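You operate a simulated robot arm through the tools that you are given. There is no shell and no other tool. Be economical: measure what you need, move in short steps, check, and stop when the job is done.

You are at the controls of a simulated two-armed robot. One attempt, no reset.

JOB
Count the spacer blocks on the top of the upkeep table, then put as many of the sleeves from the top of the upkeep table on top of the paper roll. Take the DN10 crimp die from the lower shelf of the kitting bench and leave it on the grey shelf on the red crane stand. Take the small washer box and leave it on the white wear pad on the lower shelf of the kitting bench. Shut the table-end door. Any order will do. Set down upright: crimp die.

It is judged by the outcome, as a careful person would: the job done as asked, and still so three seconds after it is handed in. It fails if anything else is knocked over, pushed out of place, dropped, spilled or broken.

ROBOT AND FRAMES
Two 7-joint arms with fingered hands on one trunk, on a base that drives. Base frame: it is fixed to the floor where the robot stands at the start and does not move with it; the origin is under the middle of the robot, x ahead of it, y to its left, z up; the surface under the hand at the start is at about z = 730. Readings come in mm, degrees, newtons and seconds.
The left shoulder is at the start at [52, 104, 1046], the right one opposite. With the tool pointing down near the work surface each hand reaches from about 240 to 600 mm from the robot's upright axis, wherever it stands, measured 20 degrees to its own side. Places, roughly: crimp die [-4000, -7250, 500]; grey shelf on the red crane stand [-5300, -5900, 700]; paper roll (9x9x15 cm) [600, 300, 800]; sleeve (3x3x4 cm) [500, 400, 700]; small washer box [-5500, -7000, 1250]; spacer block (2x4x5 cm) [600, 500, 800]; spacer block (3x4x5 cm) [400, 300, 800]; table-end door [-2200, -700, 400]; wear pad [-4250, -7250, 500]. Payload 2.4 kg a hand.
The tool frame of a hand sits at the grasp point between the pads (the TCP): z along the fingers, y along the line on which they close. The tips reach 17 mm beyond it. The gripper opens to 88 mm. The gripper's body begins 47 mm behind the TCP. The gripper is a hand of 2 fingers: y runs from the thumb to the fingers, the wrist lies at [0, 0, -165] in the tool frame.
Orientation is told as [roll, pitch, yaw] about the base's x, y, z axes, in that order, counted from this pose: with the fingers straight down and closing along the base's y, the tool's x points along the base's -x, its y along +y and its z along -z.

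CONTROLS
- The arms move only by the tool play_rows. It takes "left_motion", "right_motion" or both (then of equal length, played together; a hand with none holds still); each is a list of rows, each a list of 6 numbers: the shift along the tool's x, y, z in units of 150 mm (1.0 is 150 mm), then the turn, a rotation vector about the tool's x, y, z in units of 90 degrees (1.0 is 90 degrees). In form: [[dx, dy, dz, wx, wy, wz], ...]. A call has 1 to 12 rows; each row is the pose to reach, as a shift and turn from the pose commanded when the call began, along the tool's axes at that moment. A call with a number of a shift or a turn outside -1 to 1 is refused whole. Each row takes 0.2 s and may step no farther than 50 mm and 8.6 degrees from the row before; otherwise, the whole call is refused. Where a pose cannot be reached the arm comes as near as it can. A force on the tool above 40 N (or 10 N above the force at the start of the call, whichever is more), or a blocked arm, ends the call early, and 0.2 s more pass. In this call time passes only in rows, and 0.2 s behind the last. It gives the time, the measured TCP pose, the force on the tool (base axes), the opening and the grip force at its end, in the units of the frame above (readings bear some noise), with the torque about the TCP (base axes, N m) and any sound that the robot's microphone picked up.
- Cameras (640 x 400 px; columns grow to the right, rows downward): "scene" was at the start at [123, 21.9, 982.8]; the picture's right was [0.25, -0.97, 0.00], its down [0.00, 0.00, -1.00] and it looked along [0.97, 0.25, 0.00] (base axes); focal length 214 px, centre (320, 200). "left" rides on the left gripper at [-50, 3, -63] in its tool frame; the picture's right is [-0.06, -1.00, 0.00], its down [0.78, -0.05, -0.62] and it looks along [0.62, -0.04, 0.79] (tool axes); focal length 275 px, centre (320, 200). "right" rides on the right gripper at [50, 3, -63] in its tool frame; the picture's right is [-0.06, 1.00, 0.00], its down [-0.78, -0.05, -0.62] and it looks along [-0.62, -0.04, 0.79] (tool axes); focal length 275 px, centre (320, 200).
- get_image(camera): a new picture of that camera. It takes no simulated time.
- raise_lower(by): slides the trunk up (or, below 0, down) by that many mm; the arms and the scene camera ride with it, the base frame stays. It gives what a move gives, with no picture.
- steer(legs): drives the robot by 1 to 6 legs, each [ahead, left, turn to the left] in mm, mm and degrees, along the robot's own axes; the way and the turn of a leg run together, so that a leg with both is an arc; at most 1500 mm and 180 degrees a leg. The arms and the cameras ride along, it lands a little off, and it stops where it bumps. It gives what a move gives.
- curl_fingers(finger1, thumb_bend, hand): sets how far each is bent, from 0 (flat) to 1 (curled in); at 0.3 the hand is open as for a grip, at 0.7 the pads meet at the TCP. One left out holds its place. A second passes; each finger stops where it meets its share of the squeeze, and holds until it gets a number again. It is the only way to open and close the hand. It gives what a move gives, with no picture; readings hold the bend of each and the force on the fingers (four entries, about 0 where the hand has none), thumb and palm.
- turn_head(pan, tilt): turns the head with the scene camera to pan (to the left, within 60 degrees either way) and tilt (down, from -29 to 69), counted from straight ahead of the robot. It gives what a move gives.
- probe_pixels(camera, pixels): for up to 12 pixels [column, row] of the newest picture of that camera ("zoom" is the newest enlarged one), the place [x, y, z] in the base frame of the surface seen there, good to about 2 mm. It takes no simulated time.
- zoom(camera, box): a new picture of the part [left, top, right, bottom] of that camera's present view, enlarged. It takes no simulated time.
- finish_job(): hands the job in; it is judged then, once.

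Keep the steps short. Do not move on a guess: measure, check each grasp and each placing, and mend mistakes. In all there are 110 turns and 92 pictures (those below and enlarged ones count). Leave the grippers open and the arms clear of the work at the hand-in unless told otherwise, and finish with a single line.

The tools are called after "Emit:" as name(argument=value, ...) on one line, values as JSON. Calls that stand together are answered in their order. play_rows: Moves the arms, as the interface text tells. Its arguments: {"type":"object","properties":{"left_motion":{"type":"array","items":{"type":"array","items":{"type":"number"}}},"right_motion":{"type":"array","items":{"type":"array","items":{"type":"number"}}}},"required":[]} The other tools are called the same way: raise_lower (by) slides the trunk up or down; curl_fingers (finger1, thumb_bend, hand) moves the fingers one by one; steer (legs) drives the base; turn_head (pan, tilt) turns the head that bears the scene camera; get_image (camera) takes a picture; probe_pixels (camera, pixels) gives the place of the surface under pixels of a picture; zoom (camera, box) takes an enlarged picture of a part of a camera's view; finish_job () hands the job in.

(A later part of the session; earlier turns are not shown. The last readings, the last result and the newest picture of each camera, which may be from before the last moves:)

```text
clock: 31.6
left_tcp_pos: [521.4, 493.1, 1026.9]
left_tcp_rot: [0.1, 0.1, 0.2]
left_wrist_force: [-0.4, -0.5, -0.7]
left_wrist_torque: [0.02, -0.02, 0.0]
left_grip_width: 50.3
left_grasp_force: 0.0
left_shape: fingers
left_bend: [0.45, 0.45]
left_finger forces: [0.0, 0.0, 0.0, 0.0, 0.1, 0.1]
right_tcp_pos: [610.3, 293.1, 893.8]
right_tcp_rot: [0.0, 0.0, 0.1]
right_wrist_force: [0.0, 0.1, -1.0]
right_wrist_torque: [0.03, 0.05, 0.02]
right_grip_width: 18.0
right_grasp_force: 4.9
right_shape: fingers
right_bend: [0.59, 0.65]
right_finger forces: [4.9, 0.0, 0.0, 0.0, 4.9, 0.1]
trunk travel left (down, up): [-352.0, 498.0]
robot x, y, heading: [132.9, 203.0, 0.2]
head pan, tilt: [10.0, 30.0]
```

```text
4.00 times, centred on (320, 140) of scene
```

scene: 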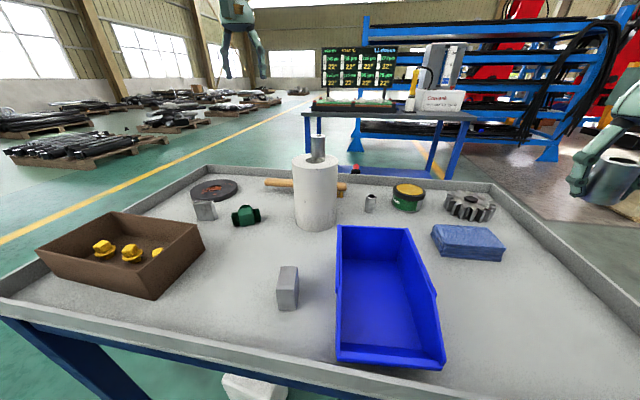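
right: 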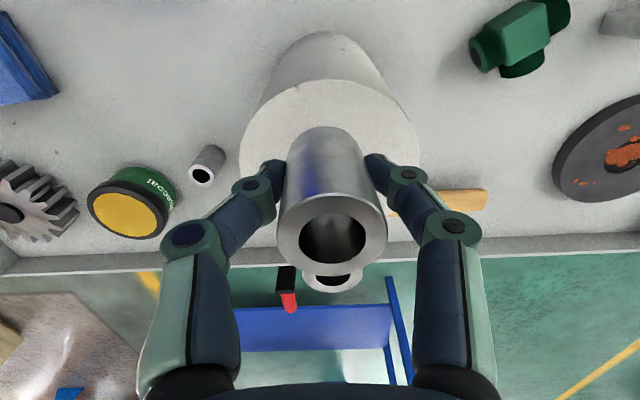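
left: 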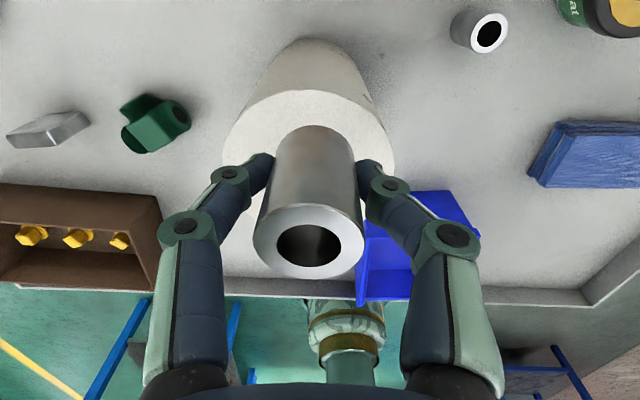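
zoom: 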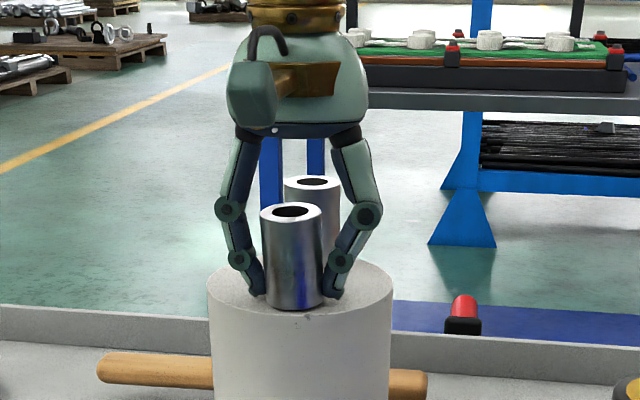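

Not in contact yet, and the sleeve is right at the front rim; shift +3 mm inward and lower 3 mm.

Emit:
play_rows(right_motion=[[-0.02, 0, 0, 0, 0, 0], [-0.02, 0, 0.01, 0, 0, 0], [-0.02, 0, 0.02, 0, 0, 0]])

Emit:
zoom(camera="scene", box=[272, 120, 352, 170])

```text
clock: 32.4
left_tcp_pos: [520.8, 492.7, 1027.0]
left_tcp_rot: [0.0, 0.1, 0.1]
left_wrist_force: [0.4, 0.6, -0.5]
left_wrist_torque: [0.06, -0.01, -0.02]
left_grip_width: 49.9
left_grasp_force: 0.1
left_shape: fingers
left_bend: [0.45, 0.45]
left_finger forces: [0.0, 0.1, 0.0, 0.1, 0.0, 0.0]
right_tcp_pos: [611.0, 293.1, 890.2]
right_tcp_rot: [0.1, -0.1, 0.1]
right_wrist_force: [0.9, 0.0, 9.5]
right_wrist_torque: [0.13, -0.02, -0.02]
right_grip_width: 17.4
right_grasp_force: 9.5
right_shape: fingers
right_bend: [0.63, 0.65]
right_finger forces: [13.0, 0.0, 0.0, 0.0, 6.1, 0.0]
trunk travel left (down, up): [-352.0, 498.0]
robot x, y, heading: [128.4, 205.1, 0.3]
head pan, tilt: [10.0, 30.0]
```

```text
8.00 times, centred on (312, 145) of scene
```

zoom: 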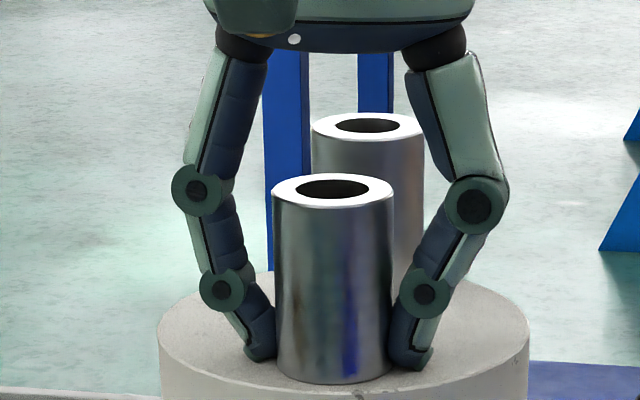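

Contact made (9.5 N). Relieve ~1.5 mm, then open.

Emit:
play_rows(right_motion=[[0, 0, -0.01, 0, 0, 0]])

Emit:
curl_fingers(hand="right", finger1=0.45, thumb_bend=0.45)

Emit:
zoom(camera="scene", box=[272, 120, 352, 170])

```text
clock: 32.8
left_tcp_pos: [520.2, 492.4, 1026.5]
left_tcp_rot: [0.0, 0.1, 0.1]
left_wrist_force: [-0.6, 0.3, -0.1]
left_wrist_torque: [-0.03, -0.01, 0.0]
left_grip_width: 50.5
left_grasp_force: 0.0
left_shape: fingers
left_bend: [0.45, 0.45]
left_finger forces: [0.0, 0.0, 0.0, 0.1, 0.0, 0.0]
right_tcp_pos: [611.8, 293.0, 891.1]
right_tcp_rot: [0.0, 0.0, 0.0]
right_wrist_force: [-0.2, -0.7, 2.5]
right_wrist_torque: [0.01, -0.02, 0.01]
right_grip_width: 17.3
right_grasp_force: 6.2
right_shape: fingers
right_bend: [0.63, 0.65]
right_finger forces: [7.2, 0.1, 0.1, 0.1, 5.7, 0.1]
trunk travel left (down, up): [-352.0, 498.0]
robot x, y, heading: [130.1, 200.8, 0.3]
head pan, tilt: [10.0, 30.0]
```

```text
clock: 33.8
left_tcp_pos: [521.0, 492.7, 1026.9]
left_tcp_rot: [0.0, 0.1, 0.2]
left_wrist_force: [-0.6, -0.2, 0.2]
left_wrist_torque: [0.01, 0.02, -0.01]
left_grip_width: 49.9
left_grasp_force: 0.2
left_shape: fingers
left_bend: [0.45, 0.45]
left_finger forces: [0.0, 0.1, 0.1, 0.0, 0.0, 0.0]
right_tcp_pos: [612.9, 291.8, 890.3]
right_tcp_rot: [0.0, 0.0, 0.1]
right_wrist_force: [0.3, -1.0, 6.7]
right_wrist_torque: [0.16, 0.02, 0.03]
right_grip_width: 47.1
right_grasp_force: 3.3
right_shape: fingers
right_bend: [0.49, 0.45]
right_finger forces: [7.2, 0.0, 0.1, 0.1, 0.0, 0.0]
trunk travel left (down, up): [-352.0, 498.0]
robot x, y, heading: [129.1, 200.1, 0.0]
head pan, tilt: [10.0, 30.0]
```

```text
8.00 times, centred on (312, 145) of scene
```

zoom: 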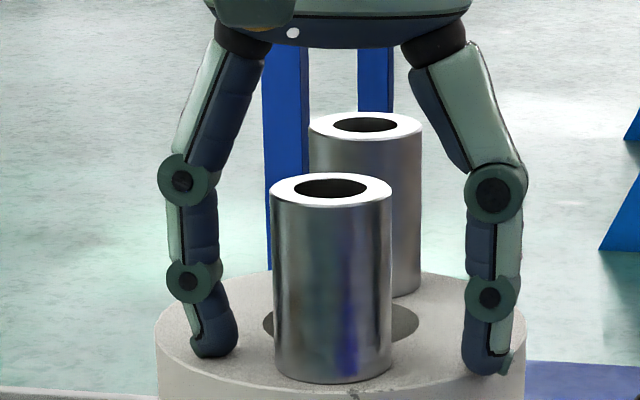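

Sleeve stands free; a finger presses lightly on the roll. Raise straight up and retreat to the right.

Emit:
play_rows(right_motion=[[0, 0, -0.05, 0, 0, 0], [0, 0, -0.2, 0, 0, 0], [0, 0, -0.5, 0, 0, 0], [0, 0, -0.8, 0, 0, 0], [0, -0.3, -0.8, 0, 0, 0], [0.2, -0.5, -0.8, 0, 0, 0], [0.4, -0.7, -0.8, 0, 0, 0], [0.6, -0.9, -0.8, 0, 0, 0]])

Emit:
get_image(camera="scene")

Emit:
zoom(camera="scene", box=[240, 120, 400, 220])

```text
clock: 35.6
left_tcp_pos: [521.9, 494.0, 1027.5]
left_tcp_rot: [0.0, 0.1, 0.2]
left_wrist_force: [0.2, -0.1, -0.2]
left_wrist_torque: [-0.03, -0.03, -0.02]
left_grip_width: 50.3
left_grasp_force: 0.0
left_shape: fingers
left_bend: [0.45, 0.45]
left_finger forces: [0.0, 0.0, 0.0, 0.1, 0.1, 0.1]
right_tcp_pos: [522.0, 155.6, 1007.9]
right_tcp_rot: [0.0, 0.1, 0.0]
right_wrist_force: [-0.5, -0.2, -0.5]
right_wrist_torque: [-0.02, -0.03, 0.0]
right_grip_width: 50.0
right_grasp_force: 0.0
right_shape: fingers
right_bend: [0.45, 0.45]
right_finger forces: [0.0, 0.0, 0.0, 0.0, 0.0, 0.1]
trunk travel left (down, up): [-352.0, 498.0]
robot x, y, heading: [131.6, 199.5, 0.1]
head pan, tilt: [10.0, 30.0]
```

```text
63 pictures are left
```

scene: 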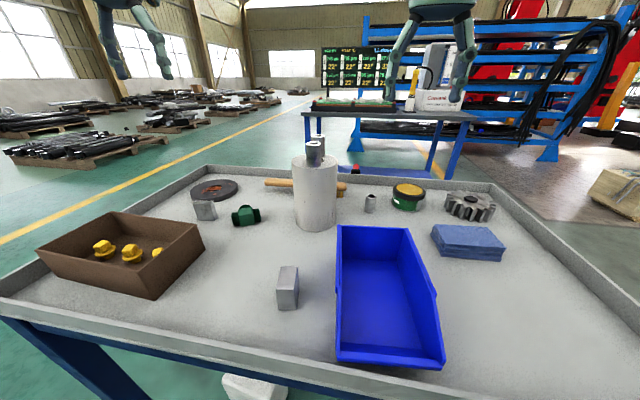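

```text
4.00 times, centred on (320, 170) of scene
```

zoom: 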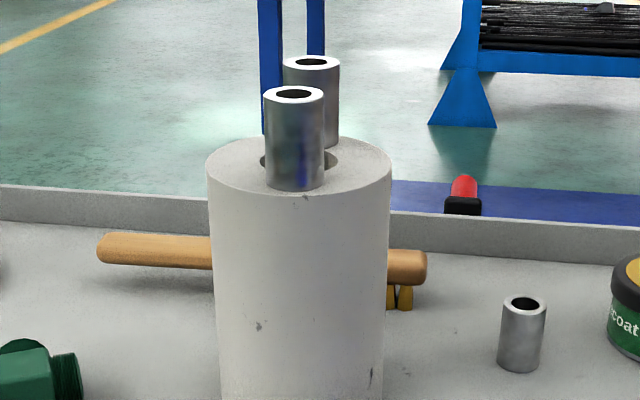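

Both sleeves stand on the roll. Next: look behind before driving; use the left hand camera and probe obstacles.

Emit:
steer(legs=[[-150, 0, 0]])

Emit:
raise_lower(by=200)

Emit:
get_image(camera="left")

```text
clock: 37.0
left_tcp_pos: [370.7, 491.2, 1027.0]
left_tcp_rot: [0.0, 0.1, -0.1]
left_wrist_force: [-0.8, -0.4, -0.5]
left_wrist_torque: [0.0, 0.01, -0.01]
left_grip_width: 50.5
left_grasp_force: 0.0
left_shape: fingers
left_bend: [0.45, 0.45]
left_finger forces: [0.0, 0.0, 0.0, 0.0, 0.0, 0.1]
right_tcp_pos: [371.1, 154.3, 1007.7]
right_tcp_rot: [-0.1, 0.1, -0.3]
right_wrist_force: [0.1, 0.2, 0.0]
right_wrist_torque: [0.01, -0.01, 0.01]
right_grip_width: 50.2
right_grasp_force: 0.0
right_shape: fingers
right_bend: [0.45, 0.45]
right_finger forces: [0.0, 0.0, 0.1, 0.1, 0.0, 0.0]
trunk travel left (down, up): [-352.0, 498.0]
robot x, y, heading: [-21.8, 202.6, -0.1]
head pan, tilt: [10.0, 30.0]
```

```text
clock: 39.2
left_tcp_pos: [371.3, 491.6, 1225.1]
left_tcp_rot: [0.0, 0.1, -0.2]
left_wrist_force: [0.4, 0.4, 0.7]
left_wrist_torque: [0.01, -0.02, 0.01]
left_grip_width: 50.4
left_grasp_force: 0.1
left_shape: fingers
left_bend: [0.45, 0.45]
left_finger forces: [0.0, 0.1, 0.1, 0.0, 0.0, 0.1]
right_tcp_pos: [372.1, 155.1, 1206.6]
right_tcp_rot: [-0.1, 0.0, -0.3]
right_wrist_force: [-0.3, 0.3, -0.9]
right_wrist_torque: [0.01, 0.01, -0.01]
right_grip_width: 49.8
right_grasp_force: 0.1
right_shape: fingers
right_bend: [0.45, 0.45]
right_finger forces: [0.0, 0.0, 0.0, 0.1, 0.0, 0.1]
trunk travel left (down, up): [-552.0, 298.0]
robot x, y, heading: [-24.8, 204.4, 0.1]
head pan, tilt: [10.0, 30.0]
```

```text
61 pictures are left
```

left: 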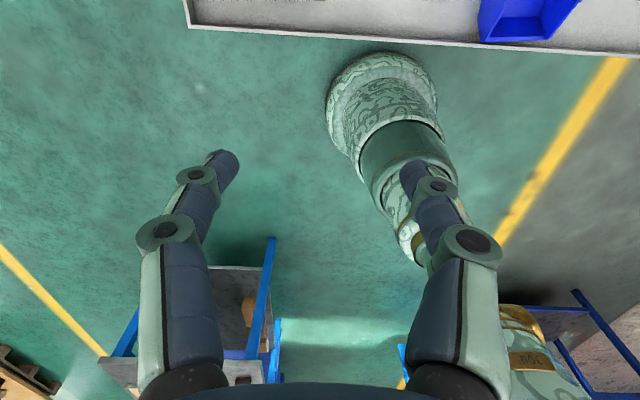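

Emit:
probe_pixels(camera="left", pixels=[[270, 240], [240, 262], [240, 370], [263, 350], [260, 200], [320, 340], [300, 300], [575, 293], [402, 350], [450, 370]])

```text
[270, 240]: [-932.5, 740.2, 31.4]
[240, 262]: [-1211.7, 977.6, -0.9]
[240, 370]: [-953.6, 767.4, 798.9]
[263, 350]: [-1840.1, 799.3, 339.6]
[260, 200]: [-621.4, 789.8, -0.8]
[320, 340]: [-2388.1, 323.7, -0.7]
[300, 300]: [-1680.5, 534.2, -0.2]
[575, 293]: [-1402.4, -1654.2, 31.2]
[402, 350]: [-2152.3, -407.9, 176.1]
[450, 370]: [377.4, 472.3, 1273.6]
```

Free floor behind for >900 mm. Turn around 180° and look.

Emit:
steer(legs=[[-200, 0, 0], [0, 0, 180]])

Emit:
turn_head(pan=10, tilt=15)

Emit:
get_image(camera="scene")

```text
clock: 48.1
left_tcp_pos: [-612.6, -87.4, 1227.1]
left_tcp_rot: [0.1, 0.1, -179.7]
left_wrist_force: [0.0, -1.5, -1.1]
left_wrist_torque: [0.01, 0.04, 0.02]
left_grip_width: 50.3
left_grasp_force: 0.0
left_shape: fingers
left_bend: [0.45, 0.45]
left_finger forces: [0.0, 0.0, 0.1, 0.0, 0.0, 0.0]
right_tcp_pos: [-616.9, 249.1, 1206.5]
right_tcp_rot: [-0.1, 0.0, -179.7]
right_wrist_force: [-0.5, -0.1, 0.7]
right_wrist_torque: [0.0, 0.02, 0.02]
right_grip_width: 50.4
right_grasp_force: 0.0
right_shape: fingers
right_bend: [0.45, 0.45]
right_finger forces: [0.0, 0.0, 0.1, 0.1, 0.0, 0.0]
trunk travel left (down, up): [-552.0, 298.0]
robot x, y, heading: [-225.6, 200.5, -179.9]
head pan, tilt: [10.0, 30.0]
```

```text
clock: 48.9
left_tcp_pos: [-611.9, -88.1, 1226.6]
left_tcp_rot: [0.0, 0.1, -179.8]
left_wrist_force: [-0.1, -0.1, 0.4]
left_wrist_torque: [0.02, -0.03, 0.01]
left_grip_width: 50.4
left_grasp_force: 0.1
left_shape: fingers
left_bend: [0.45, 0.45]
left_finger forces: [0.1, 0.0, 0.0, 0.1, 0.0, 0.0]
right_tcp_pos: [-617.0, 249.1, 1207.6]
right_tcp_rot: [-0.1, 0.0, -179.8]
right_wrist_force: [0.2, -0.8, -0.2]
right_wrist_torque: [-0.01, -0.04, -0.02]
right_grip_width: 50.4
right_grasp_force: 0.0
right_shape: fingers
right_bend: [0.45, 0.45]
right_finger forces: [0.0, 0.1, 0.0, 0.0, 0.0, 0.1]
trunk travel left (down, up): [-552.0, 298.0]
robot x, y, heading: [-222.8, 204.7, -179.8]
head pan, tilt: [10.0, 15.0]
```

```text
60 pictures are left
```

scene: 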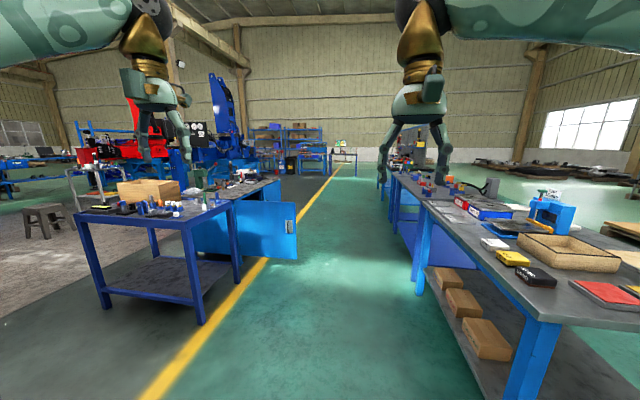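

The blue open door at (270,230) is the table-end door. Zoom and probe.

Emit:
zoom(camera="scene", box=[170, 165, 330, 265])

Emit:
probe_pixels(camera="zoom", pixels=[[490, 160], [490, 370], [290, 170], [290, 340], [480, 245], [100, 300], [240, 340], [430, 75], [275, 145], [60, 300]])

```text
4.00 times, centred on (250, 215) of scene
```

zoom: 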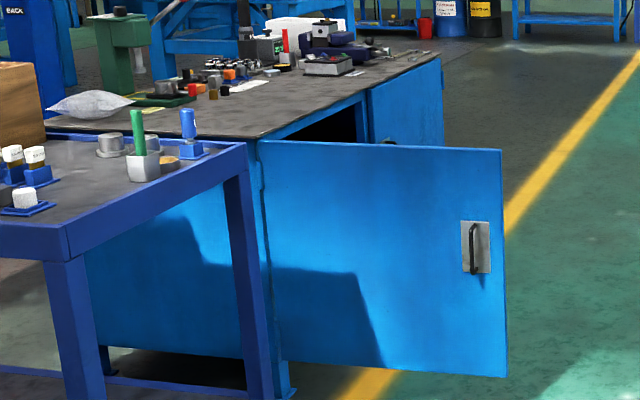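

```text
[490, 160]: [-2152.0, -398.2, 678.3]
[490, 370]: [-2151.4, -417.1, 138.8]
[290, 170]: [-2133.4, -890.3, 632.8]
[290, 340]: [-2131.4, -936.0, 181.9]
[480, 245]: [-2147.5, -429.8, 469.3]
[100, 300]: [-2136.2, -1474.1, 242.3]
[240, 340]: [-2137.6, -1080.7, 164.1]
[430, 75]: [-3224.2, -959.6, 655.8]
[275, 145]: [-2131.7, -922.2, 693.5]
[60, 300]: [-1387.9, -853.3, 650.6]
```

Door: hinge at ≈(−2132,−955), free edge ≈(−2152,−395), top z≈690. I'll swing it by arcing the base about the hinge with the left fingertips on its face. First drive near it.

Emit:
steer(legs=[[1350, 419, 0]])

Emit:
curl_fingers(hand="left", finger1=0.7, thumb_bend=0.7)

Emit:
play_rows(left_motion=[[0, 0, 0.1, 0, -0.09, 0], [0, 0, 0.2, 0, -0.18, 0], [0, 0, 0.3, 0, -0.27, 0], [0, 0, 0.4, 0, -0.36, 0], [0, 0, 0.5, 0, -0.45, 0], [0, 0, 0.6, 0, -0.54, 0], [0, 0, 0.7, 0, -0.6, 0]], right_motion=[[0.1, -0.1, -0.2, 0, 0, 0], [0.2, -0.2, -0.4, 0, 0, 0], [0.3, -0.3, -0.6, 0, 0, 0], [0.4, -0.4, -0.8, 0, 0, 0], [0.5, -0.5, -1, 0, 0, 0], [0.6, -0.6, -1, 0, 0, 0], [0.7, -0.7, -1, 0, 0, 0]])

Emit:
raise_lower(by=-350)

```text
clock: 55.9
left_tcp_pos: [-1941.9, -548.9, 1227.1]
left_tcp_rot: [0.1, 0.1, -178.4]
left_wrist_force: [-0.7, 0.0, 0.3]
left_wrist_torque: [-0.01, -0.03, -0.02]
left_grip_width: 50.4
left_grasp_force: 0.0
left_shape: fingers
left_bend: [0.45, 0.45]
left_finger forces: [0.0, 0.0, 0.1, 0.0, 0.0, 0.0]
right_tcp_pos: [-1953.0, -213.9, 1205.6]
right_tcp_rot: [0.1, 0.0, -178.4]
right_wrist_force: [-0.1, 0.4, -0.4]
right_wrist_torque: [-0.03, 0.02, 0.04]
right_grip_width: 50.5
right_grasp_force: 0.1
right_shape: fingers
right_bend: [0.45, 0.45]
right_finger forces: [0.1, 0.0, 0.0, 0.0, 0.0, 0.0]
trunk travel left (down, up): [-552.0, 298.0]
robot x, y, heading: [-1559.2, -252.4, -178.4]
head pan, tilt: [10.0, 15.0]
```

```text
clock: 56.9
left_tcp_pos: [-1942.0, -548.9, 1226.4]
left_tcp_rot: [0.0, 0.1, -178.4]
left_wrist_force: [-0.1, 0.4, 0.1]
left_wrist_torque: [0.04, -0.02, 0.0]
left_grip_width: 0.0
left_grasp_force: 0.1
left_shape: fingers
left_bend: [0.7, 0.7]
left_finger forces: [0.0, 0.0, 0.0, 0.0, 0.1, 0.1]
right_tcp_pos: [-1952.8, -213.3, 1207.9]
right_tcp_rot: [-0.1, 0.1, -178.5]
right_wrist_force: [-0.1, -0.6, 0.6]
right_wrist_torque: [-0.01, 0.0, 0.03]
right_grip_width: 50.1
right_grasp_force: 0.1
right_shape: fingers
right_bend: [0.45, 0.45]
right_finger forces: [0.0, 0.0, 0.0, 0.0, 0.1, 0.1]
trunk travel left (down, up): [-552.0, 298.0]
robot x, y, heading: [-1555.6, -251.6, -178.3]
head pan, tilt: [10.0, 15.0]
```

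```text
clock: 58.5
left_tcp_pos: [-1938.7, -549.0, 1122.7]
left_tcp_rot: [-0.1, -54.0, -178.4]
left_wrist_force: [-0.3, -0.2, 0.2]
left_wrist_torque: [-0.02, -0.04, 0.0]
left_grip_width: 0.0
left_grasp_force: 0.0
left_shape: fingers
left_bend: [0.7, 0.7]
left_finger forces: [0.0, 0.0, 0.0, 0.0, 0.0, 0.1]
right_tcp_pos: [-1851.5, -107.2, 1356.2]
right_tcp_rot: [-0.1, 0.1, -178.4]
right_wrist_force: [0.2, -0.1, -0.5]
right_wrist_torque: [-0.01, 0.0, 0.02]
right_grip_width: 50.0
right_grasp_force: 0.1
right_shape: fingers
right_bend: [0.45, 0.45]
right_finger forces: [0.1, 0.0, 0.1, 0.1, 0.0, 0.0]
trunk travel left (down, up): [-552.0, 298.0]
robot x, y, heading: [-1558.4, -249.2, -178.5]
head pan, tilt: [10.0, 15.0]
```

```text
clock: 62.0
left_tcp_pos: [-1941.1, -550.7, 773.0]
left_tcp_rot: [0.0, -53.9, -178.4]
left_wrist_force: [0.2, 0.6, 0.6]
left_wrist_torque: [-0.03, 0.0, 0.02]
left_grip_width: 0.1
left_grasp_force: 0.0
left_shape: fingers
left_bend: [0.7, 0.7]
left_finger forces: [0.0, 0.0, 0.0, 0.0, 0.1, 0.0]
right_tcp_pos: [-1850.3, -104.8, 1006.9]
right_tcp_rot: [0.0, 0.0, -178.4]
right_wrist_force: [0.1, 0.5, -0.1]
right_wrist_torque: [0.02, -0.02, 0.03]
right_grip_width: 50.1
right_grasp_force: 0.2
right_shape: fingers
right_bend: [0.45, 0.45]
right_finger forces: [0.0, 0.0, 0.1, 0.0, 0.2, 0.0]
trunk travel left (down, up): [-202.0, 648.0]
robot x, y, heading: [-1561.4, -252.1, -178.3]
head pan, tilt: [10.0, 15.0]
```

Lower another 200 so fingertips are at door mid-upper height, then view.

Emit:
raise_lower(by=-200)

Emit:
turn_head(pan=30, tilt=35)

Emit:
get_image(camera="scene")

```text
clock: 64.1
left_tcp_pos: [-1940.8, -549.9, 567.9]
left_tcp_rot: [-0.1, -53.3, -178.4]
left_wrist_force: [-0.4, -1.1, -0.9]
left_wrist_torque: [0.0, -0.01, 0.03]
left_grip_width: 0.0
left_grasp_force: 0.1
left_shape: fingers
left_bend: [0.7, 0.7]
left_finger forces: [0.0, 0.1, 0.0, 0.0, 0.0, 0.0]
right_tcp_pos: [-1849.7, -105.0, 807.3]
right_tcp_rot: [0.0, 0.0, -178.4]
right_wrist_force: [-0.4, -0.1, 0.1]
right_wrist_torque: [0.02, 0.03, 0.02]
right_grip_width: 50.2
right_grasp_force: 0.1
right_shape: fingers
right_bend: [0.45, 0.45]
right_finger forces: [0.1, 0.0, 0.0, 0.0, 0.1, 0.0]
trunk travel left (down, up): [-2.0, 848.0]
robot x, y, heading: [-1556.9, -255.3, -178.2]
head pan, tilt: [10.0, 15.0]
```

```text
clock: 65.0
left_tcp_pos: [-1942.5, -550.8, 566.9]
left_tcp_rot: [-0.1, -53.1, -178.6]
left_wrist_force: [-0.3, -1.0, 0.5]
left_wrist_torque: [0.01, 0.01, 0.02]
left_grip_width: 0.1
left_grasp_force: 0.1
left_shape: fingers
left_bend: [0.7, 0.7]
left_finger forces: [0.1, 0.0, 0.1, 0.1, 0.0, 0.0]
right_tcp_pos: [-1850.3, -105.7, 806.6]
right_tcp_rot: [0.0, -0.1, -178.3]
right_wrist_force: [0.1, 0.7, 0.1]
right_wrist_torque: [0.02, 0.0, -0.01]
right_grip_width: 50.0
right_grasp_force: 0.2
right_shape: fingers
right_bend: [0.45, 0.45]
right_finger forces: [0.0, 0.1, 0.0, 0.0, 0.1, 0.1]
trunk travel left (down, up): [-2.0, 848.0]
robot x, y, heading: [-1557.4, -250.3, -178.1]
head pan, tilt: [30.0, 35.0]
```

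```text
58 pictures are left
```

scene: 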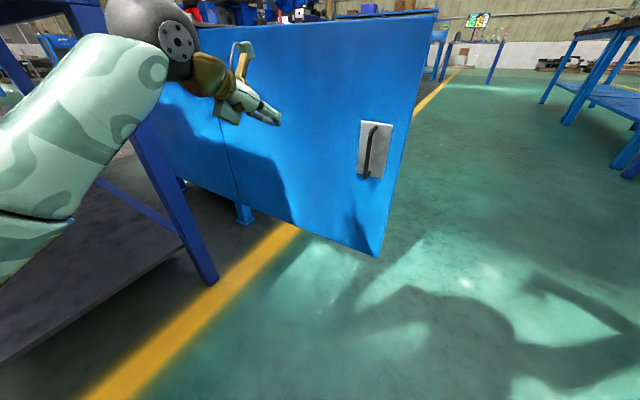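

Arm pose good: fingertips aim at the door left of the handle. Drive ahead 185 and a first 10° arc about the hinge.

Emit:
steer(legs=[[185, 0, 0], [120.6, -71, 10]])

Emit:
get_image(camera="scene")

```text
clock: 67.4
left_tcp_pos: [-2193.1, -559.6, 567.5]
left_tcp_rot: [0.0, -53.1, -168.5]
left_wrist_force: [1.3, 0.5, 0.2]
left_wrist_torque: [-0.02, -0.01, -0.03]
left_grip_width: 0.0
left_grasp_force: 0.1
left_shape: fingers
left_bend: [0.7, 0.7]
left_finger forces: [0.0, 0.1, 0.1, 0.0, 0.0, 0.0]
right_tcp_pos: [-2180.1, -105.9, 806.2]
right_tcp_rot: [0.0, 0.0, -168.5]
right_wrist_force: [-0.1, -0.4, -0.4]
right_wrist_torque: [0.02, 0.0, -0.01]
right_grip_width: 50.2
right_grasp_force: 0.1
right_shape: fingers
right_bend: [0.45, 0.45]
right_finger forces: [0.1, 0.0, 0.0, 0.0, 0.1, 0.0]
trunk travel left (down, up): [-2.0, 848.0]
robot x, y, heading: [-1863.5, -193.8, -168.5]
head pan, tilt: [30.0, 35.0]
```

```text
57 pictures are left
```

scene: 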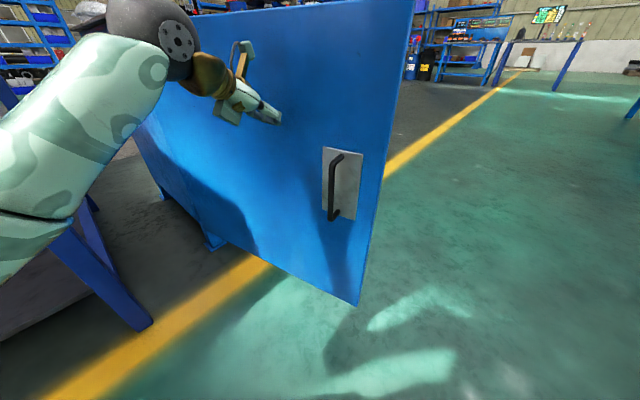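

Door swings smoothly. Continue 4 arcs of 15°.

Emit:
steer(legs=[[181.2, -108.6, 15], [181.2, -108.6, 15], [181.2, -108.6, 15], [181.2, -108.6, 15]])

Emit:
get_image(camera="scene")

```text
clock: 72.7
left_tcp_pos: [-2499.0, -798.5, 568.3]
left_tcp_rot: [-0.1, -53.1, -108.4]
left_wrist_force: [-0.4, -0.2, 0.2]
left_wrist_torque: [0.0, 0.02, -0.02]
left_grip_width: 0.0
left_grasp_force: 0.0
left_shape: fingers
left_bend: [0.7, 0.7]
left_finger forces: [0.0, 0.1, 0.0, 0.0, 0.0, 0.0]
right_tcp_pos: [-2886.0, -561.0, 806.4]
right_tcp_rot: [0.0, 0.0, -108.4]
right_wrist_force: [-0.1, 0.5, 0.2]
right_wrist_torque: [-0.01, 0.02, -0.02]
right_grip_width: 50.2
right_grasp_force: 0.0
right_shape: fingers
right_bend: [0.45, 0.45]
right_finger forces: [0.0, 0.0, 0.0, 0.0, 0.0, 0.1]
trunk travel left (down, up): [-2.0, 848.0]
robot x, y, heading: [-2649.0, -335.9, -108.5]
head pan, tilt: [30.0, 35.0]
```

```text
56 pictures are left
```

scene: 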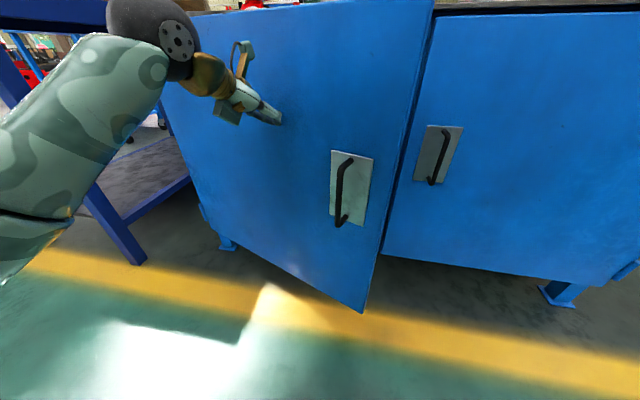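

Continue 13° more.

Emit:
steer(legs=[[155.6, -96, 13]])

Emit:
get_image(camera="scene")

```text
clock: 74.2
left_tcp_pos: [-2525.0, -887.8, 567.5]
left_tcp_rot: [-0.1, -53.1, -95.6]
left_wrist_force: [-0.4, 0.9, -0.3]
left_wrist_torque: [0.02, -0.01, 0.0]
left_grip_width: 0.2
left_grasp_force: 0.2
left_shape: fingers
left_bend: [0.7, 0.7]
left_finger forces: [0.0, 0.1, 0.0, 0.0, 0.0, 0.1]
right_tcp_pos: [-2955.1, -739.6, 806.7]
right_tcp_rot: [-0.1, 0.0, -95.6]
right_wrist_force: [0.4, -0.3, -0.6]
right_wrist_torque: [-0.01, 0.01, 0.02]
right_grip_width: 50.2
right_grasp_force: 0.1
right_shape: fingers
right_bend: [0.45, 0.45]
right_finger forces: [0.0, 0.1, 0.0, 0.0, 0.0, 0.0]
trunk travel left (down, up): [-2.0, 848.0]
robot x, y, heading: [-2775.0, -469.3, -95.7]
head pan, tilt: [30.0, 35.0]
```

```text
55 pictures are left
```

scene: 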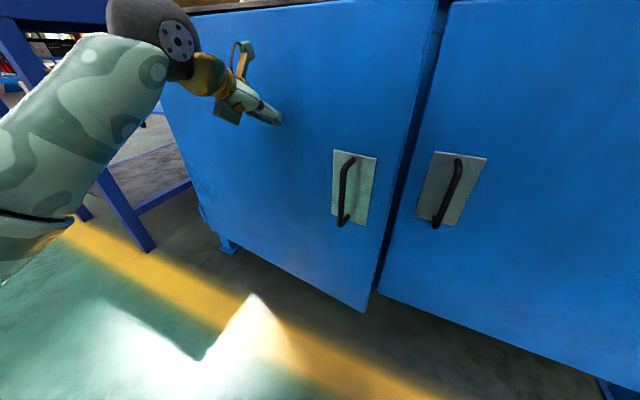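

Emit:
probe_pixels(camera="scene", pixels=[[480, 100], [480, 270], [400, 60], [380, 200], [230, 200], [370, 280], [395, 280]])

Emit:
play_rows(left_motion=[[-0.04, 0, 0.053, 0, 0, 0], [-0.08, 0, 0.106, 0, 0, 0], [-0.12, 0, 0.16, 0, 0, 0], [-0.16, 0, 0.213, 0, 0, 0], [-0.2, 0, 0.266, 0, 0, 0], [-0.24, 0, 0.32, 0, 0, 0]])

Emit:
get_image(camera="scene")

```text
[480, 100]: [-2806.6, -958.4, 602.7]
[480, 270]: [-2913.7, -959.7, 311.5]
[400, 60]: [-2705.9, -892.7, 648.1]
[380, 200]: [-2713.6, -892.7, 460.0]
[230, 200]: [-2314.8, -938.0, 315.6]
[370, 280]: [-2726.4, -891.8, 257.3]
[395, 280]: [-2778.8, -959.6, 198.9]
```

```text
clock: 75.8
left_tcp_pos: [-2532.7, -943.7, 566.9]
left_tcp_rot: [-0.1, -52.7, -95.5]
left_wrist_force: [-0.5, 16.8, 4.3]
left_wrist_torque: [0.09, 0.02, -0.1]
left_grip_width: 0.0
left_grasp_force: 9.4
left_shape: fingers
left_bend: [0.72, 0.71]
left_finger forces: [6.8, 0.0, 0.1, 0.0, 12.4, 0.0]
right_tcp_pos: [-2954.8, -737.7, 807.3]
right_tcp_rot: [0.0, -0.1, -95.5]
right_wrist_force: [-0.6, -1.1, 0.3]
right_wrist_torque: [0.0, -0.01, 0.01]
right_grip_width: 49.8
right_grasp_force: 0.0
right_shape: fingers
right_bend: [0.45, 0.45]
right_finger forces: [0.0, 0.0, 0.0, 0.1, 0.0, 0.0]
trunk travel left (down, up): [-2.0, 848.0]
robot x, y, heading: [-2779.2, -465.8, -95.4]
head pan, tilt: [30.0, 35.0]
stopped in row 6 (left hand): the force on the tool passed its limit at 41 N (the readings are from after the stop); the commanded pose is now the measured one
```

```text
54 pictures are left
```

scene: 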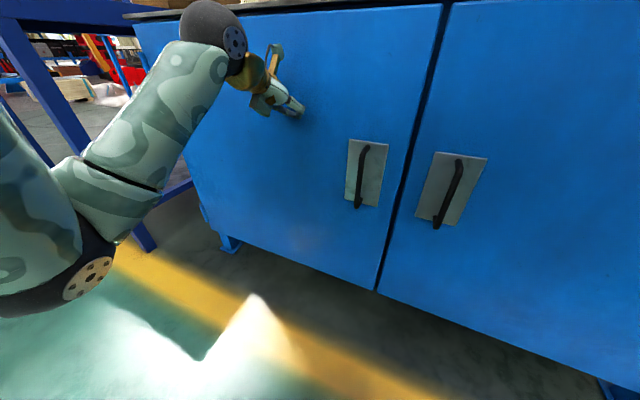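

Door hit its stop (41 N) and looks flush. Back the hand off and check by probing.

Emit:
play_rows(left_motion=[[0.1, 0, -0.13, 0, 0, 0], [0.25, 0, -0.3, 0, 0, 0], [0.4, 0, -0.5, 0, 0, 0], [0.5, 0, -0.65, 0, 0, 0]])

Emit:
get_image(camera="scene")

Emit:
probe_pixels(camera="scene", pixels=[[425, 60], [400, 200], [450, 60], [380, 260], [410, 260], [200, 100]])

```text
clock: 76.8
left_tcp_pos: [-2497.4, -840.3, 542.8]
left_tcp_rot: [-0.2, -52.8, -95.5]
left_wrist_force: [-0.2, 0.6, -0.5]
left_wrist_torque: [0.02, 0.01, -0.01]
left_grip_width: 0.0
left_grasp_force: 0.0
left_shape: fingers
left_bend: [0.7, 0.7]
left_finger forces: [0.1, 0.0, 0.1, 0.0, 0.1, 0.0]
left hand out of reach, approached as far as the arm can: row 3, 4
right_tcp_pos: [-2954.6, -739.5, 807.9]
right_tcp_rot: [0.0, -0.1, -95.5]
right_wrist_force: [0.6, 0.2, -0.9]
right_wrist_torque: [-0.01, -0.02, -0.01]
right_grip_width: 49.9
right_grasp_force: 0.1
right_shape: fingers
right_bend: [0.45, 0.45]
right_finger forces: [0.0, 0.0, 0.1, 0.0, 0.0, 0.1]
trunk travel left (down, up): [-2.0, 848.0]
robot x, y, heading: [-2774.0, -468.3, -95.5]
head pan, tilt: [30.0, 35.0]
```

```text
53 pictures are left
```

scene: 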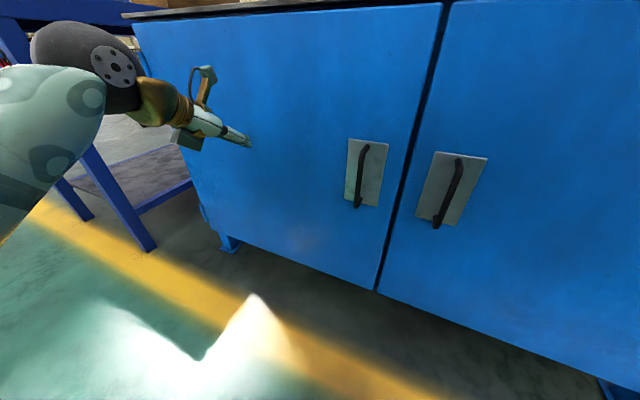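

```text
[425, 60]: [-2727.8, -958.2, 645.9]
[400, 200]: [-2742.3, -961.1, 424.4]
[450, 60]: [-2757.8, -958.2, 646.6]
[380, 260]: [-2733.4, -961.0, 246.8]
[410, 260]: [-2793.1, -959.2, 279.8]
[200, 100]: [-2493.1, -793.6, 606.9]
```

Door is flush (y≈−959 both doors). Now back away, raise, straighten the hand, and look toward the far area.

Emit:
steer(legs=[[-350, 0, 0], [0, 0, -50]])

Emit:
raise_lower(by=400)

Emit:
play_rows(left_motion=[[0, 0, 0, 0, 0.09, 0], [0, 0, 0, 0, 0.18, 0], [0, 0, 0, 0, 0.27, 0], [0, 0, 0, 0, 0.36, 0], [0, 0, 0, 0, 0.45, 0], [0, 0, 0, 0, 0.54, 0], [0, 0, 0, 0, 0.587, 0]])

Emit:
turn_head(pan=20, tilt=10)

Emit:
get_image(camera="scene")

```text
clock: 81.4
left_tcp_pos: [-2850.7, -570.0, 542.8]
left_tcp_rot: [-0.2, -52.7, -145.6]
left_wrist_force: [0.1, -0.2, 0.1]
left_wrist_torque: [-0.03, -0.03, -0.01]
left_grip_width: 0.0
left_grasp_force: 0.0
left_shape: fingers
left_bend: [0.7, 0.7]
left_finger forces: [0.0, 0.0, 0.1, 0.0, 0.0, 0.1]
right_tcp_pos: [-3068.0, -154.6, 807.3]
right_tcp_rot: [0.0, 0.0, -145.6]
right_wrist_force: [0.7, 0.4, 0.8]
right_wrist_torque: [0.05, 0.0, -0.02]
right_grip_width: 50.2
right_grasp_force: 0.1
right_shape: fingers
right_bend: [0.45, 0.45]
right_finger forces: [0.0, 0.0, 0.0, 0.0, 0.1, 0.0]
trunk travel left (down, up): [-2.0, 848.0]
robot x, y, heading: [-2748.3, -115.3, -145.7]
head pan, tilt: [30.0, 35.0]
```

```text
clock: 85.2
left_tcp_pos: [-2851.0, -570.8, 943.0]
left_tcp_rot: [-0.1, -52.6, -145.6]
left_wrist_force: [0.5, -0.1, 0.1]
left_wrist_torque: [0.0, -0.01, -0.01]
left_grip_width: 0.0
left_grasp_force: 0.1
left_shape: fingers
left_bend: [0.7, 0.7]
left_finger forces: [0.0, 0.0, 0.0, 0.1, 0.0, 0.0]
right_tcp_pos: [-3068.1, -154.6, 1207.0]
right_tcp_rot: [-0.1, 0.0, -145.6]
right_wrist_force: [-0.9, -0.3, -0.9]
right_wrist_torque: [0.0, 0.01, 0.0]
right_grip_width: 50.1
right_grasp_force: 0.1
right_shape: fingers
right_bend: [0.45, 0.45]
right_finger forces: [0.0, 0.1, 0.1, 0.0, 0.0, 0.0]
trunk travel left (down, up): [-402.0, 448.0]
robot x, y, heading: [-2745.8, -117.8, -145.7]
head pan, tilt: [30.0, 35.0]
```

```text
clock: 86.8
left_tcp_pos: [-2851.7, -570.0, 942.7]
left_tcp_rot: [-0.2, 0.3, -145.7]
left_wrist_force: [-0.4, 0.7, -0.5]
left_wrist_torque: [-0.03, 0.0, -0.01]
left_grip_width: 0.0
left_grasp_force: 0.2
left_shape: fingers
left_bend: [0.7, 0.7]
left_finger forces: [0.1, 0.0, 0.1, 0.0, 0.0, 0.0]
right_tcp_pos: [-3068.7, -153.9, 1207.6]
right_tcp_rot: [-0.1, 0.0, -145.6]
right_wrist_force: [0.5, 0.1, 0.3]
right_wrist_torque: [-0.04, 0.01, 0.02]
right_grip_width: 50.1
right_grasp_force: 0.0
right_shape: fingers
right_bend: [0.45, 0.45]
right_finger forces: [0.0, 0.0, 0.0, 0.0, 0.0, 0.1]
trunk travel left (down, up): [-402.0, 448.0]
robot x, y, heading: [-2746.0, -117.1, -145.7]
head pan, tilt: [30.0, 35.0]
```

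```text
clock: 87.7
left_tcp_pos: [-2851.9, -570.5, 941.7]
left_tcp_rot: [-0.2, 0.0, -145.7]
left_wrist_force: [0.9, 0.0, -0.3]
left_wrist_torque: [-0.01, 0.0, 0.01]
left_grip_width: 0.1
left_grasp_force: 0.0
left_shape: fingers
left_bend: [0.7, 0.7]
left_finger forces: [0.1, 0.0, 0.0, 0.0, 0.1, 0.0]
right_tcp_pos: [-3067.0, -154.6, 1207.0]
right_tcp_rot: [0.0, 0.0, -145.6]
right_wrist_force: [0.4, -0.1, 0.7]
right_wrist_torque: [0.02, -0.01, -0.01]
right_grip_width: 50.2
right_grasp_force: 0.0
right_shape: fingers
right_bend: [0.45, 0.45]
right_finger forces: [0.0, 0.1, 0.1, 0.0, 0.0, 0.1]
trunk travel left (down, up): [-402.0, 448.0]
robot x, y, heading: [-2741.1, -117.2, -145.5]
head pan, tilt: [20.0, 10.0]
```

```text
52 pictures are left
```

scene: 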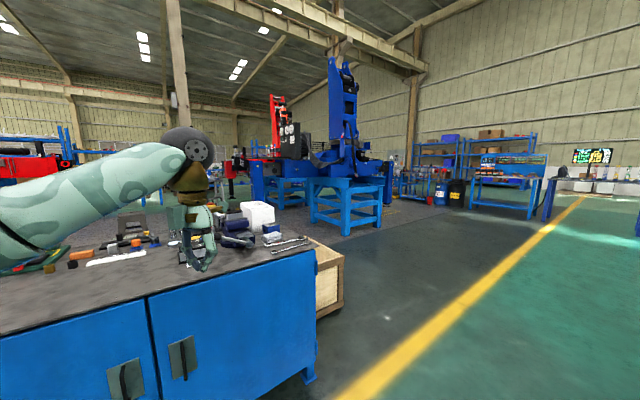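

Emit:
probe_pixels(camera="scene", pixels=[[343, 230], [345, 283], [320, 300], [378, 222], [384, 185], [405, 190], [440, 198], [535, 205], [240, 180], [307, 378], [270, 185], [545, 215]])

```text
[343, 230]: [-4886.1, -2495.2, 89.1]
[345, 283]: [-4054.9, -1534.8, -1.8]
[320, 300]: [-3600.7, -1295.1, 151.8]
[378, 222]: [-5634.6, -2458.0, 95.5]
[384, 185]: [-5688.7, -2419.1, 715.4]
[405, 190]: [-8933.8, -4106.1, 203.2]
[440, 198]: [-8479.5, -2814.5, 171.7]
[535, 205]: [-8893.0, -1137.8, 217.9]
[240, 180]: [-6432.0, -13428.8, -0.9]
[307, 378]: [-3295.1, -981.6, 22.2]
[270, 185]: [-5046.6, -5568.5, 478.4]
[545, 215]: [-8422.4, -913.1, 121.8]
```

Gap between the crate (x>−4055) and the blue machine (x<−4886). Drive to about (−4450,−900), turn to face −y.

Emit:
steer(legs=[[925, -161, 0], [925, -161, 0], [0, 0, 55.5]])

Emit:
turn_head(pan=0, tilt=10)

Emit:
get_image(camera="scene")

```text
clock: 99.6
left_tcp_pos: [-4114.6, -1251.2, 943.2]
left_tcp_rot: [-0.1, 0.1, -88.9]
left_wrist_force: [-0.6, 0.1, -1.4]
left_wrist_torque: [0.01, -0.03, 0.0]
left_grip_width: 0.0
left_grasp_force: 0.0
left_shape: fingers
left_bend: [0.7, 0.7]
left_finger forces: [0.0, 0.0, 0.0, 0.1, 0.0, 0.0]
right_tcp_pos: [-4580.5, -1201.2, 1207.4]
right_tcp_rot: [0.0, 0.0, -88.9]
right_wrist_force: [0.7, 0.4, -0.6]
right_wrist_torque: [-0.01, -0.02, -0.05]
right_grip_width: 50.2
right_grasp_force: 0.1
right_shape: fingers
right_bend: [0.45, 0.45]
right_finger forces: [0.1, 0.0, 0.0, 0.0, 0.1, 0.1]
trunk travel left (down, up): [-402.0, 448.0]
robot x, y, heading: [-4433.1, -910.7, -89.2]
head pan, tilt: [20.0, 10.0]
```

```text
clock: 100.4
left_tcp_pos: [-4115.3, -1249.9, 943.7]
left_tcp_rot: [-0.1, 0.2, -88.9]
left_wrist_force: [-1.5, -0.2, 0.1]
left_wrist_torque: [0.0, 0.02, -0.01]
left_grip_width: 0.0
left_grasp_force: 0.0
left_shape: fingers
left_bend: [0.7, 0.7]
left_finger forces: [0.0, 0.0, 0.0, 0.0, 0.0, 0.0]
right_tcp_pos: [-4580.7, -1202.1, 1206.8]
right_tcp_rot: [-0.1, 0.0, -88.7]
right_wrist_force: [0.3, -0.1, 0.2]
right_wrist_torque: [0.03, 0.02, 0.01]
right_grip_width: 50.3
right_grasp_force: 0.0
right_shape: fingers
right_bend: [0.45, 0.45]
right_finger forces: [0.1, 0.1, 0.1, 0.0, 0.0, 0.0]
trunk travel left (down, up): [-402.0, 448.0]
robot x, y, heading: [-4434.1, -910.3, -88.6]
head pan, tilt: [0.0, 10.0]
```

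```text
51 pictures are left
```

scene: 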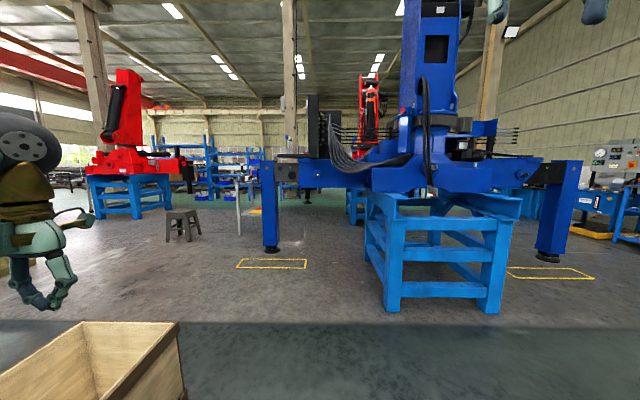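

Emit:
probe_pixels(camera="scene", pixels=[[182, 240], [272, 250], [388, 305], [240, 235], [130, 215], [215, 195], [250, 200], [275, 190], [370, 115], [290, 205], [355, 215], [168, 240]])

Emit:
zoom(camera="scene", box=[150, 120, 390, 270])

```text
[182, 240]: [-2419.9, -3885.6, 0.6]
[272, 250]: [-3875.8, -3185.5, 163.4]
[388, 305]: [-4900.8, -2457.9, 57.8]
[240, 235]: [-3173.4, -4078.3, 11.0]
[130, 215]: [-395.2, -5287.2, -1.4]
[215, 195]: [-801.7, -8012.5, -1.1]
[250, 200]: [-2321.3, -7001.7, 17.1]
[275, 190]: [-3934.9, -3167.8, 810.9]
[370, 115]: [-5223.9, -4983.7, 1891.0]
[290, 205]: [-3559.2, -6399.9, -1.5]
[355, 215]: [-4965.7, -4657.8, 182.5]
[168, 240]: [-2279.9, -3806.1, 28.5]
```

```text
2.67 times, centred on (270, 195) of scene
```

zoom: 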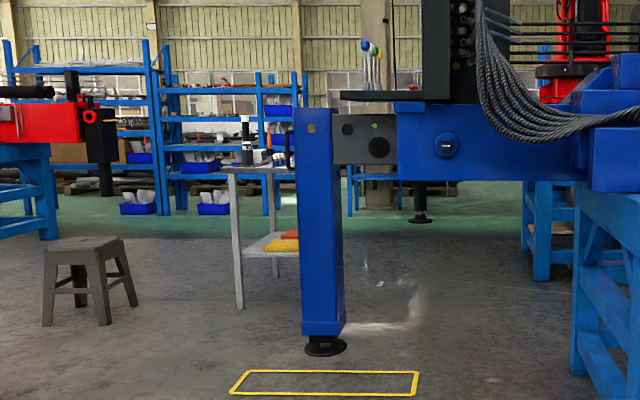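

The lane runs left of the outrigger leg (−3876,−3185). Tuck the left arm, then go ahead and strafe left to (−3450,−2200) for a new look.

Emit:
play_rows(left_motion=[[0, -0.1, -0.3, 0, 0, 0], [0, -0.2, -0.6, 0, 0, 0], [0, -0.4, -0.8, 0, 0, 0], [0, -0.6, -1, 0, 0, 0]])

Emit:
curl_fingers(hand="left", finger1=0.45, thumb_bend=0.45)

Emit:
steer(legs=[[1150, 0, 0], [100, 980, 0]])

Emit:
turn_head(pan=-15, tilt=15)

Emit:
get_image(camera="scene")

```text
clock: 101.4
left_tcp_pos: [-4204.4, -1251.6, 1091.8]
left_tcp_rot: [-0.1, 0.3, -88.8]
left_wrist_force: [-0.5, 0.2, 0.1]
left_wrist_torque: [0.02, 0.04, 0.04]
left_grip_width: 0.0
left_grasp_force: 0.0
left_shape: fingers
left_bend: [0.7, 0.7]
left_finger forces: [0.0, 0.0, 0.0, 0.1, 0.0, 0.0]
right_tcp_pos: [-4581.9, -1202.4, 1206.8]
right_tcp_rot: [-0.1, 0.1, -88.7]
right_wrist_force: [-0.1, 0.1, 0.2]
right_wrist_torque: [0.01, 0.03, 0.03]
right_grip_width: 50.2
right_grasp_force: 0.0
right_shape: fingers
right_bend: [0.45, 0.45]
right_finger forces: [0.0, 0.0, 0.0, 0.1, 0.0, 0.1]
trunk travel left (down, up): [-402.0, 448.0]
robot x, y, heading: [-4435.2, -910.2, -88.8]
head pan, tilt: [0.0, 10.0]
```

```text
clock: 102.4
left_tcp_pos: [-4203.7, -1251.2, 1091.6]
left_tcp_rot: [-0.2, 0.2, -88.9]
left_wrist_force: [0.3, 0.0, 0.0]
left_wrist_torque: [0.03, 0.04, 0.01]
left_grip_width: 50.1
left_grasp_force: 0.0
left_shape: fingers
left_bend: [0.45, 0.45]
left_finger forces: [0.0, 0.1, 0.1, 0.0, 0.0, 0.1]
right_tcp_pos: [-4580.6, -1203.2, 1207.5]
right_tcp_rot: [0.1, 0.0, -88.8]
right_wrist_force: [0.4, -0.4, 0.5]
right_wrist_torque: [0.01, -0.02, 0.0]
right_grip_width: 50.1
right_grasp_force: 0.0
right_shape: fingers
right_bend: [0.45, 0.45]
right_finger forces: [0.0, 0.1, 0.1, 0.0, 0.1, 0.1]
trunk travel left (down, up): [-402.0, 448.0]
robot x, y, heading: [-4431.2, -912.4, -88.8]
head pan, tilt: [0.0, 10.0]
```

```text
clock: 113.0
left_tcp_pos: [-3174.5, -2462.4, 1092.2]
left_tcp_rot: [-0.1, 0.2, -88.8]
left_wrist_force: [0.0, -0.4, 0.1]
left_wrist_torque: [0.02, 0.02, 0.0]
left_grip_width: 50.0
left_grasp_force: 0.1
left_shape: fingers
left_bend: [0.45, 0.45]
left_finger forces: [0.0, 0.1, 0.0, 0.1, 0.0, 0.1]
right_tcp_pos: [-3551.2, -2414.5, 1207.6]
right_tcp_rot: [0.0, 0.0, -88.6]
right_wrist_force: [0.6, 0.1, 0.3]
right_wrist_torque: [0.02, 0.0, 0.0]
right_grip_width: 50.2
right_grasp_force: 0.1
right_shape: fingers
right_bend: [0.45, 0.45]
right_finger forces: [0.0, 0.0, 0.1, 0.0, 0.0, 0.0]
trunk travel left (down, up): [-402.0, 448.0]
robot x, y, heading: [-3406.6, -2126.6, -88.5]
head pan, tilt: [0.0, 10.0]
```

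```text
clock: 113.8
left_tcp_pos: [-3174.4, -2463.4, 1091.5]
left_tcp_rot: [-0.2, 0.2, -88.7]
left_wrist_force: [-0.1, 0.3, -0.6]
left_wrist_torque: [-0.04, -0.02, -0.02]
left_grip_width: 50.0
left_grasp_force: 0.1
left_shape: fingers
left_bend: [0.45, 0.45]
left_finger forces: [0.0, 0.0, 0.1, 0.1, 0.0, 0.0]
right_tcp_pos: [-3551.2, -2415.0, 1208.1]
right_tcp_rot: [0.1, 0.0, -88.6]
right_wrist_force: [-0.8, 0.4, -0.3]
right_wrist_torque: [0.0, 0.0, -0.02]
right_grip_width: 50.3
right_grasp_force: 0.0
right_shape: fingers
right_bend: [0.45, 0.45]
right_finger forces: [0.1, 0.0, 0.0, 0.1, 0.1, 0.0]
trunk travel left (down, up): [-402.0, 448.0]
robot x, y, heading: [-3407.0, -2122.0, -88.7]
head pan, tilt: [-15.0, 15.0]
```

```text
49 pictures are left
```

scene: 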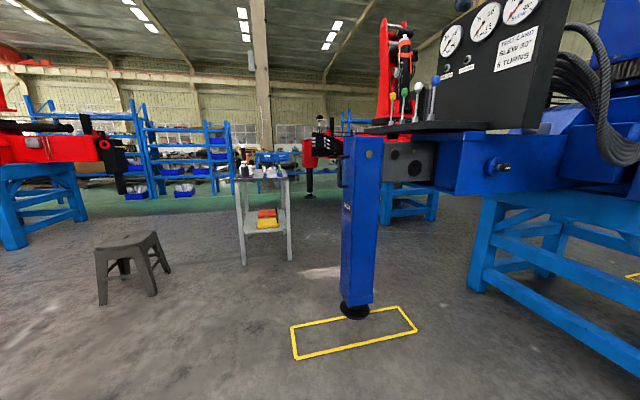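

Emit:
probe_pixels(camera="scene", pixels=[[244, 262], [289, 255], [290, 180], [240, 180], [347, 300], [345, 315], [385, 215], [435, 215], [310, 195], [155, 290], [470, 285], [360, 130]])

Emit:
zoom(camera="scene", box=[220, 110, 460, 260])

```text
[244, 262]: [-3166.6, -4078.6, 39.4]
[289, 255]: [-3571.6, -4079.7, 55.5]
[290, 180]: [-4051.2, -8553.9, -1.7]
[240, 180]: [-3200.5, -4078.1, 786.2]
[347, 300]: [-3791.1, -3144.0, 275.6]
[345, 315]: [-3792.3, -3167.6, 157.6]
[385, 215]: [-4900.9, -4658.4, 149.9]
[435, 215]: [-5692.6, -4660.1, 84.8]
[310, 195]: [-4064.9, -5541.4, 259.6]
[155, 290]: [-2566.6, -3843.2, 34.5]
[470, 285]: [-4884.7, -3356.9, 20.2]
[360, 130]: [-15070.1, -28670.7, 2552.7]
```

```text
2.67 times, centred on (340, 185) of scene
```

zoom: 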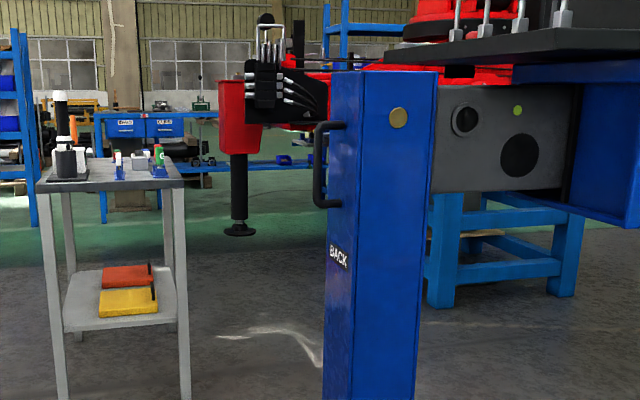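

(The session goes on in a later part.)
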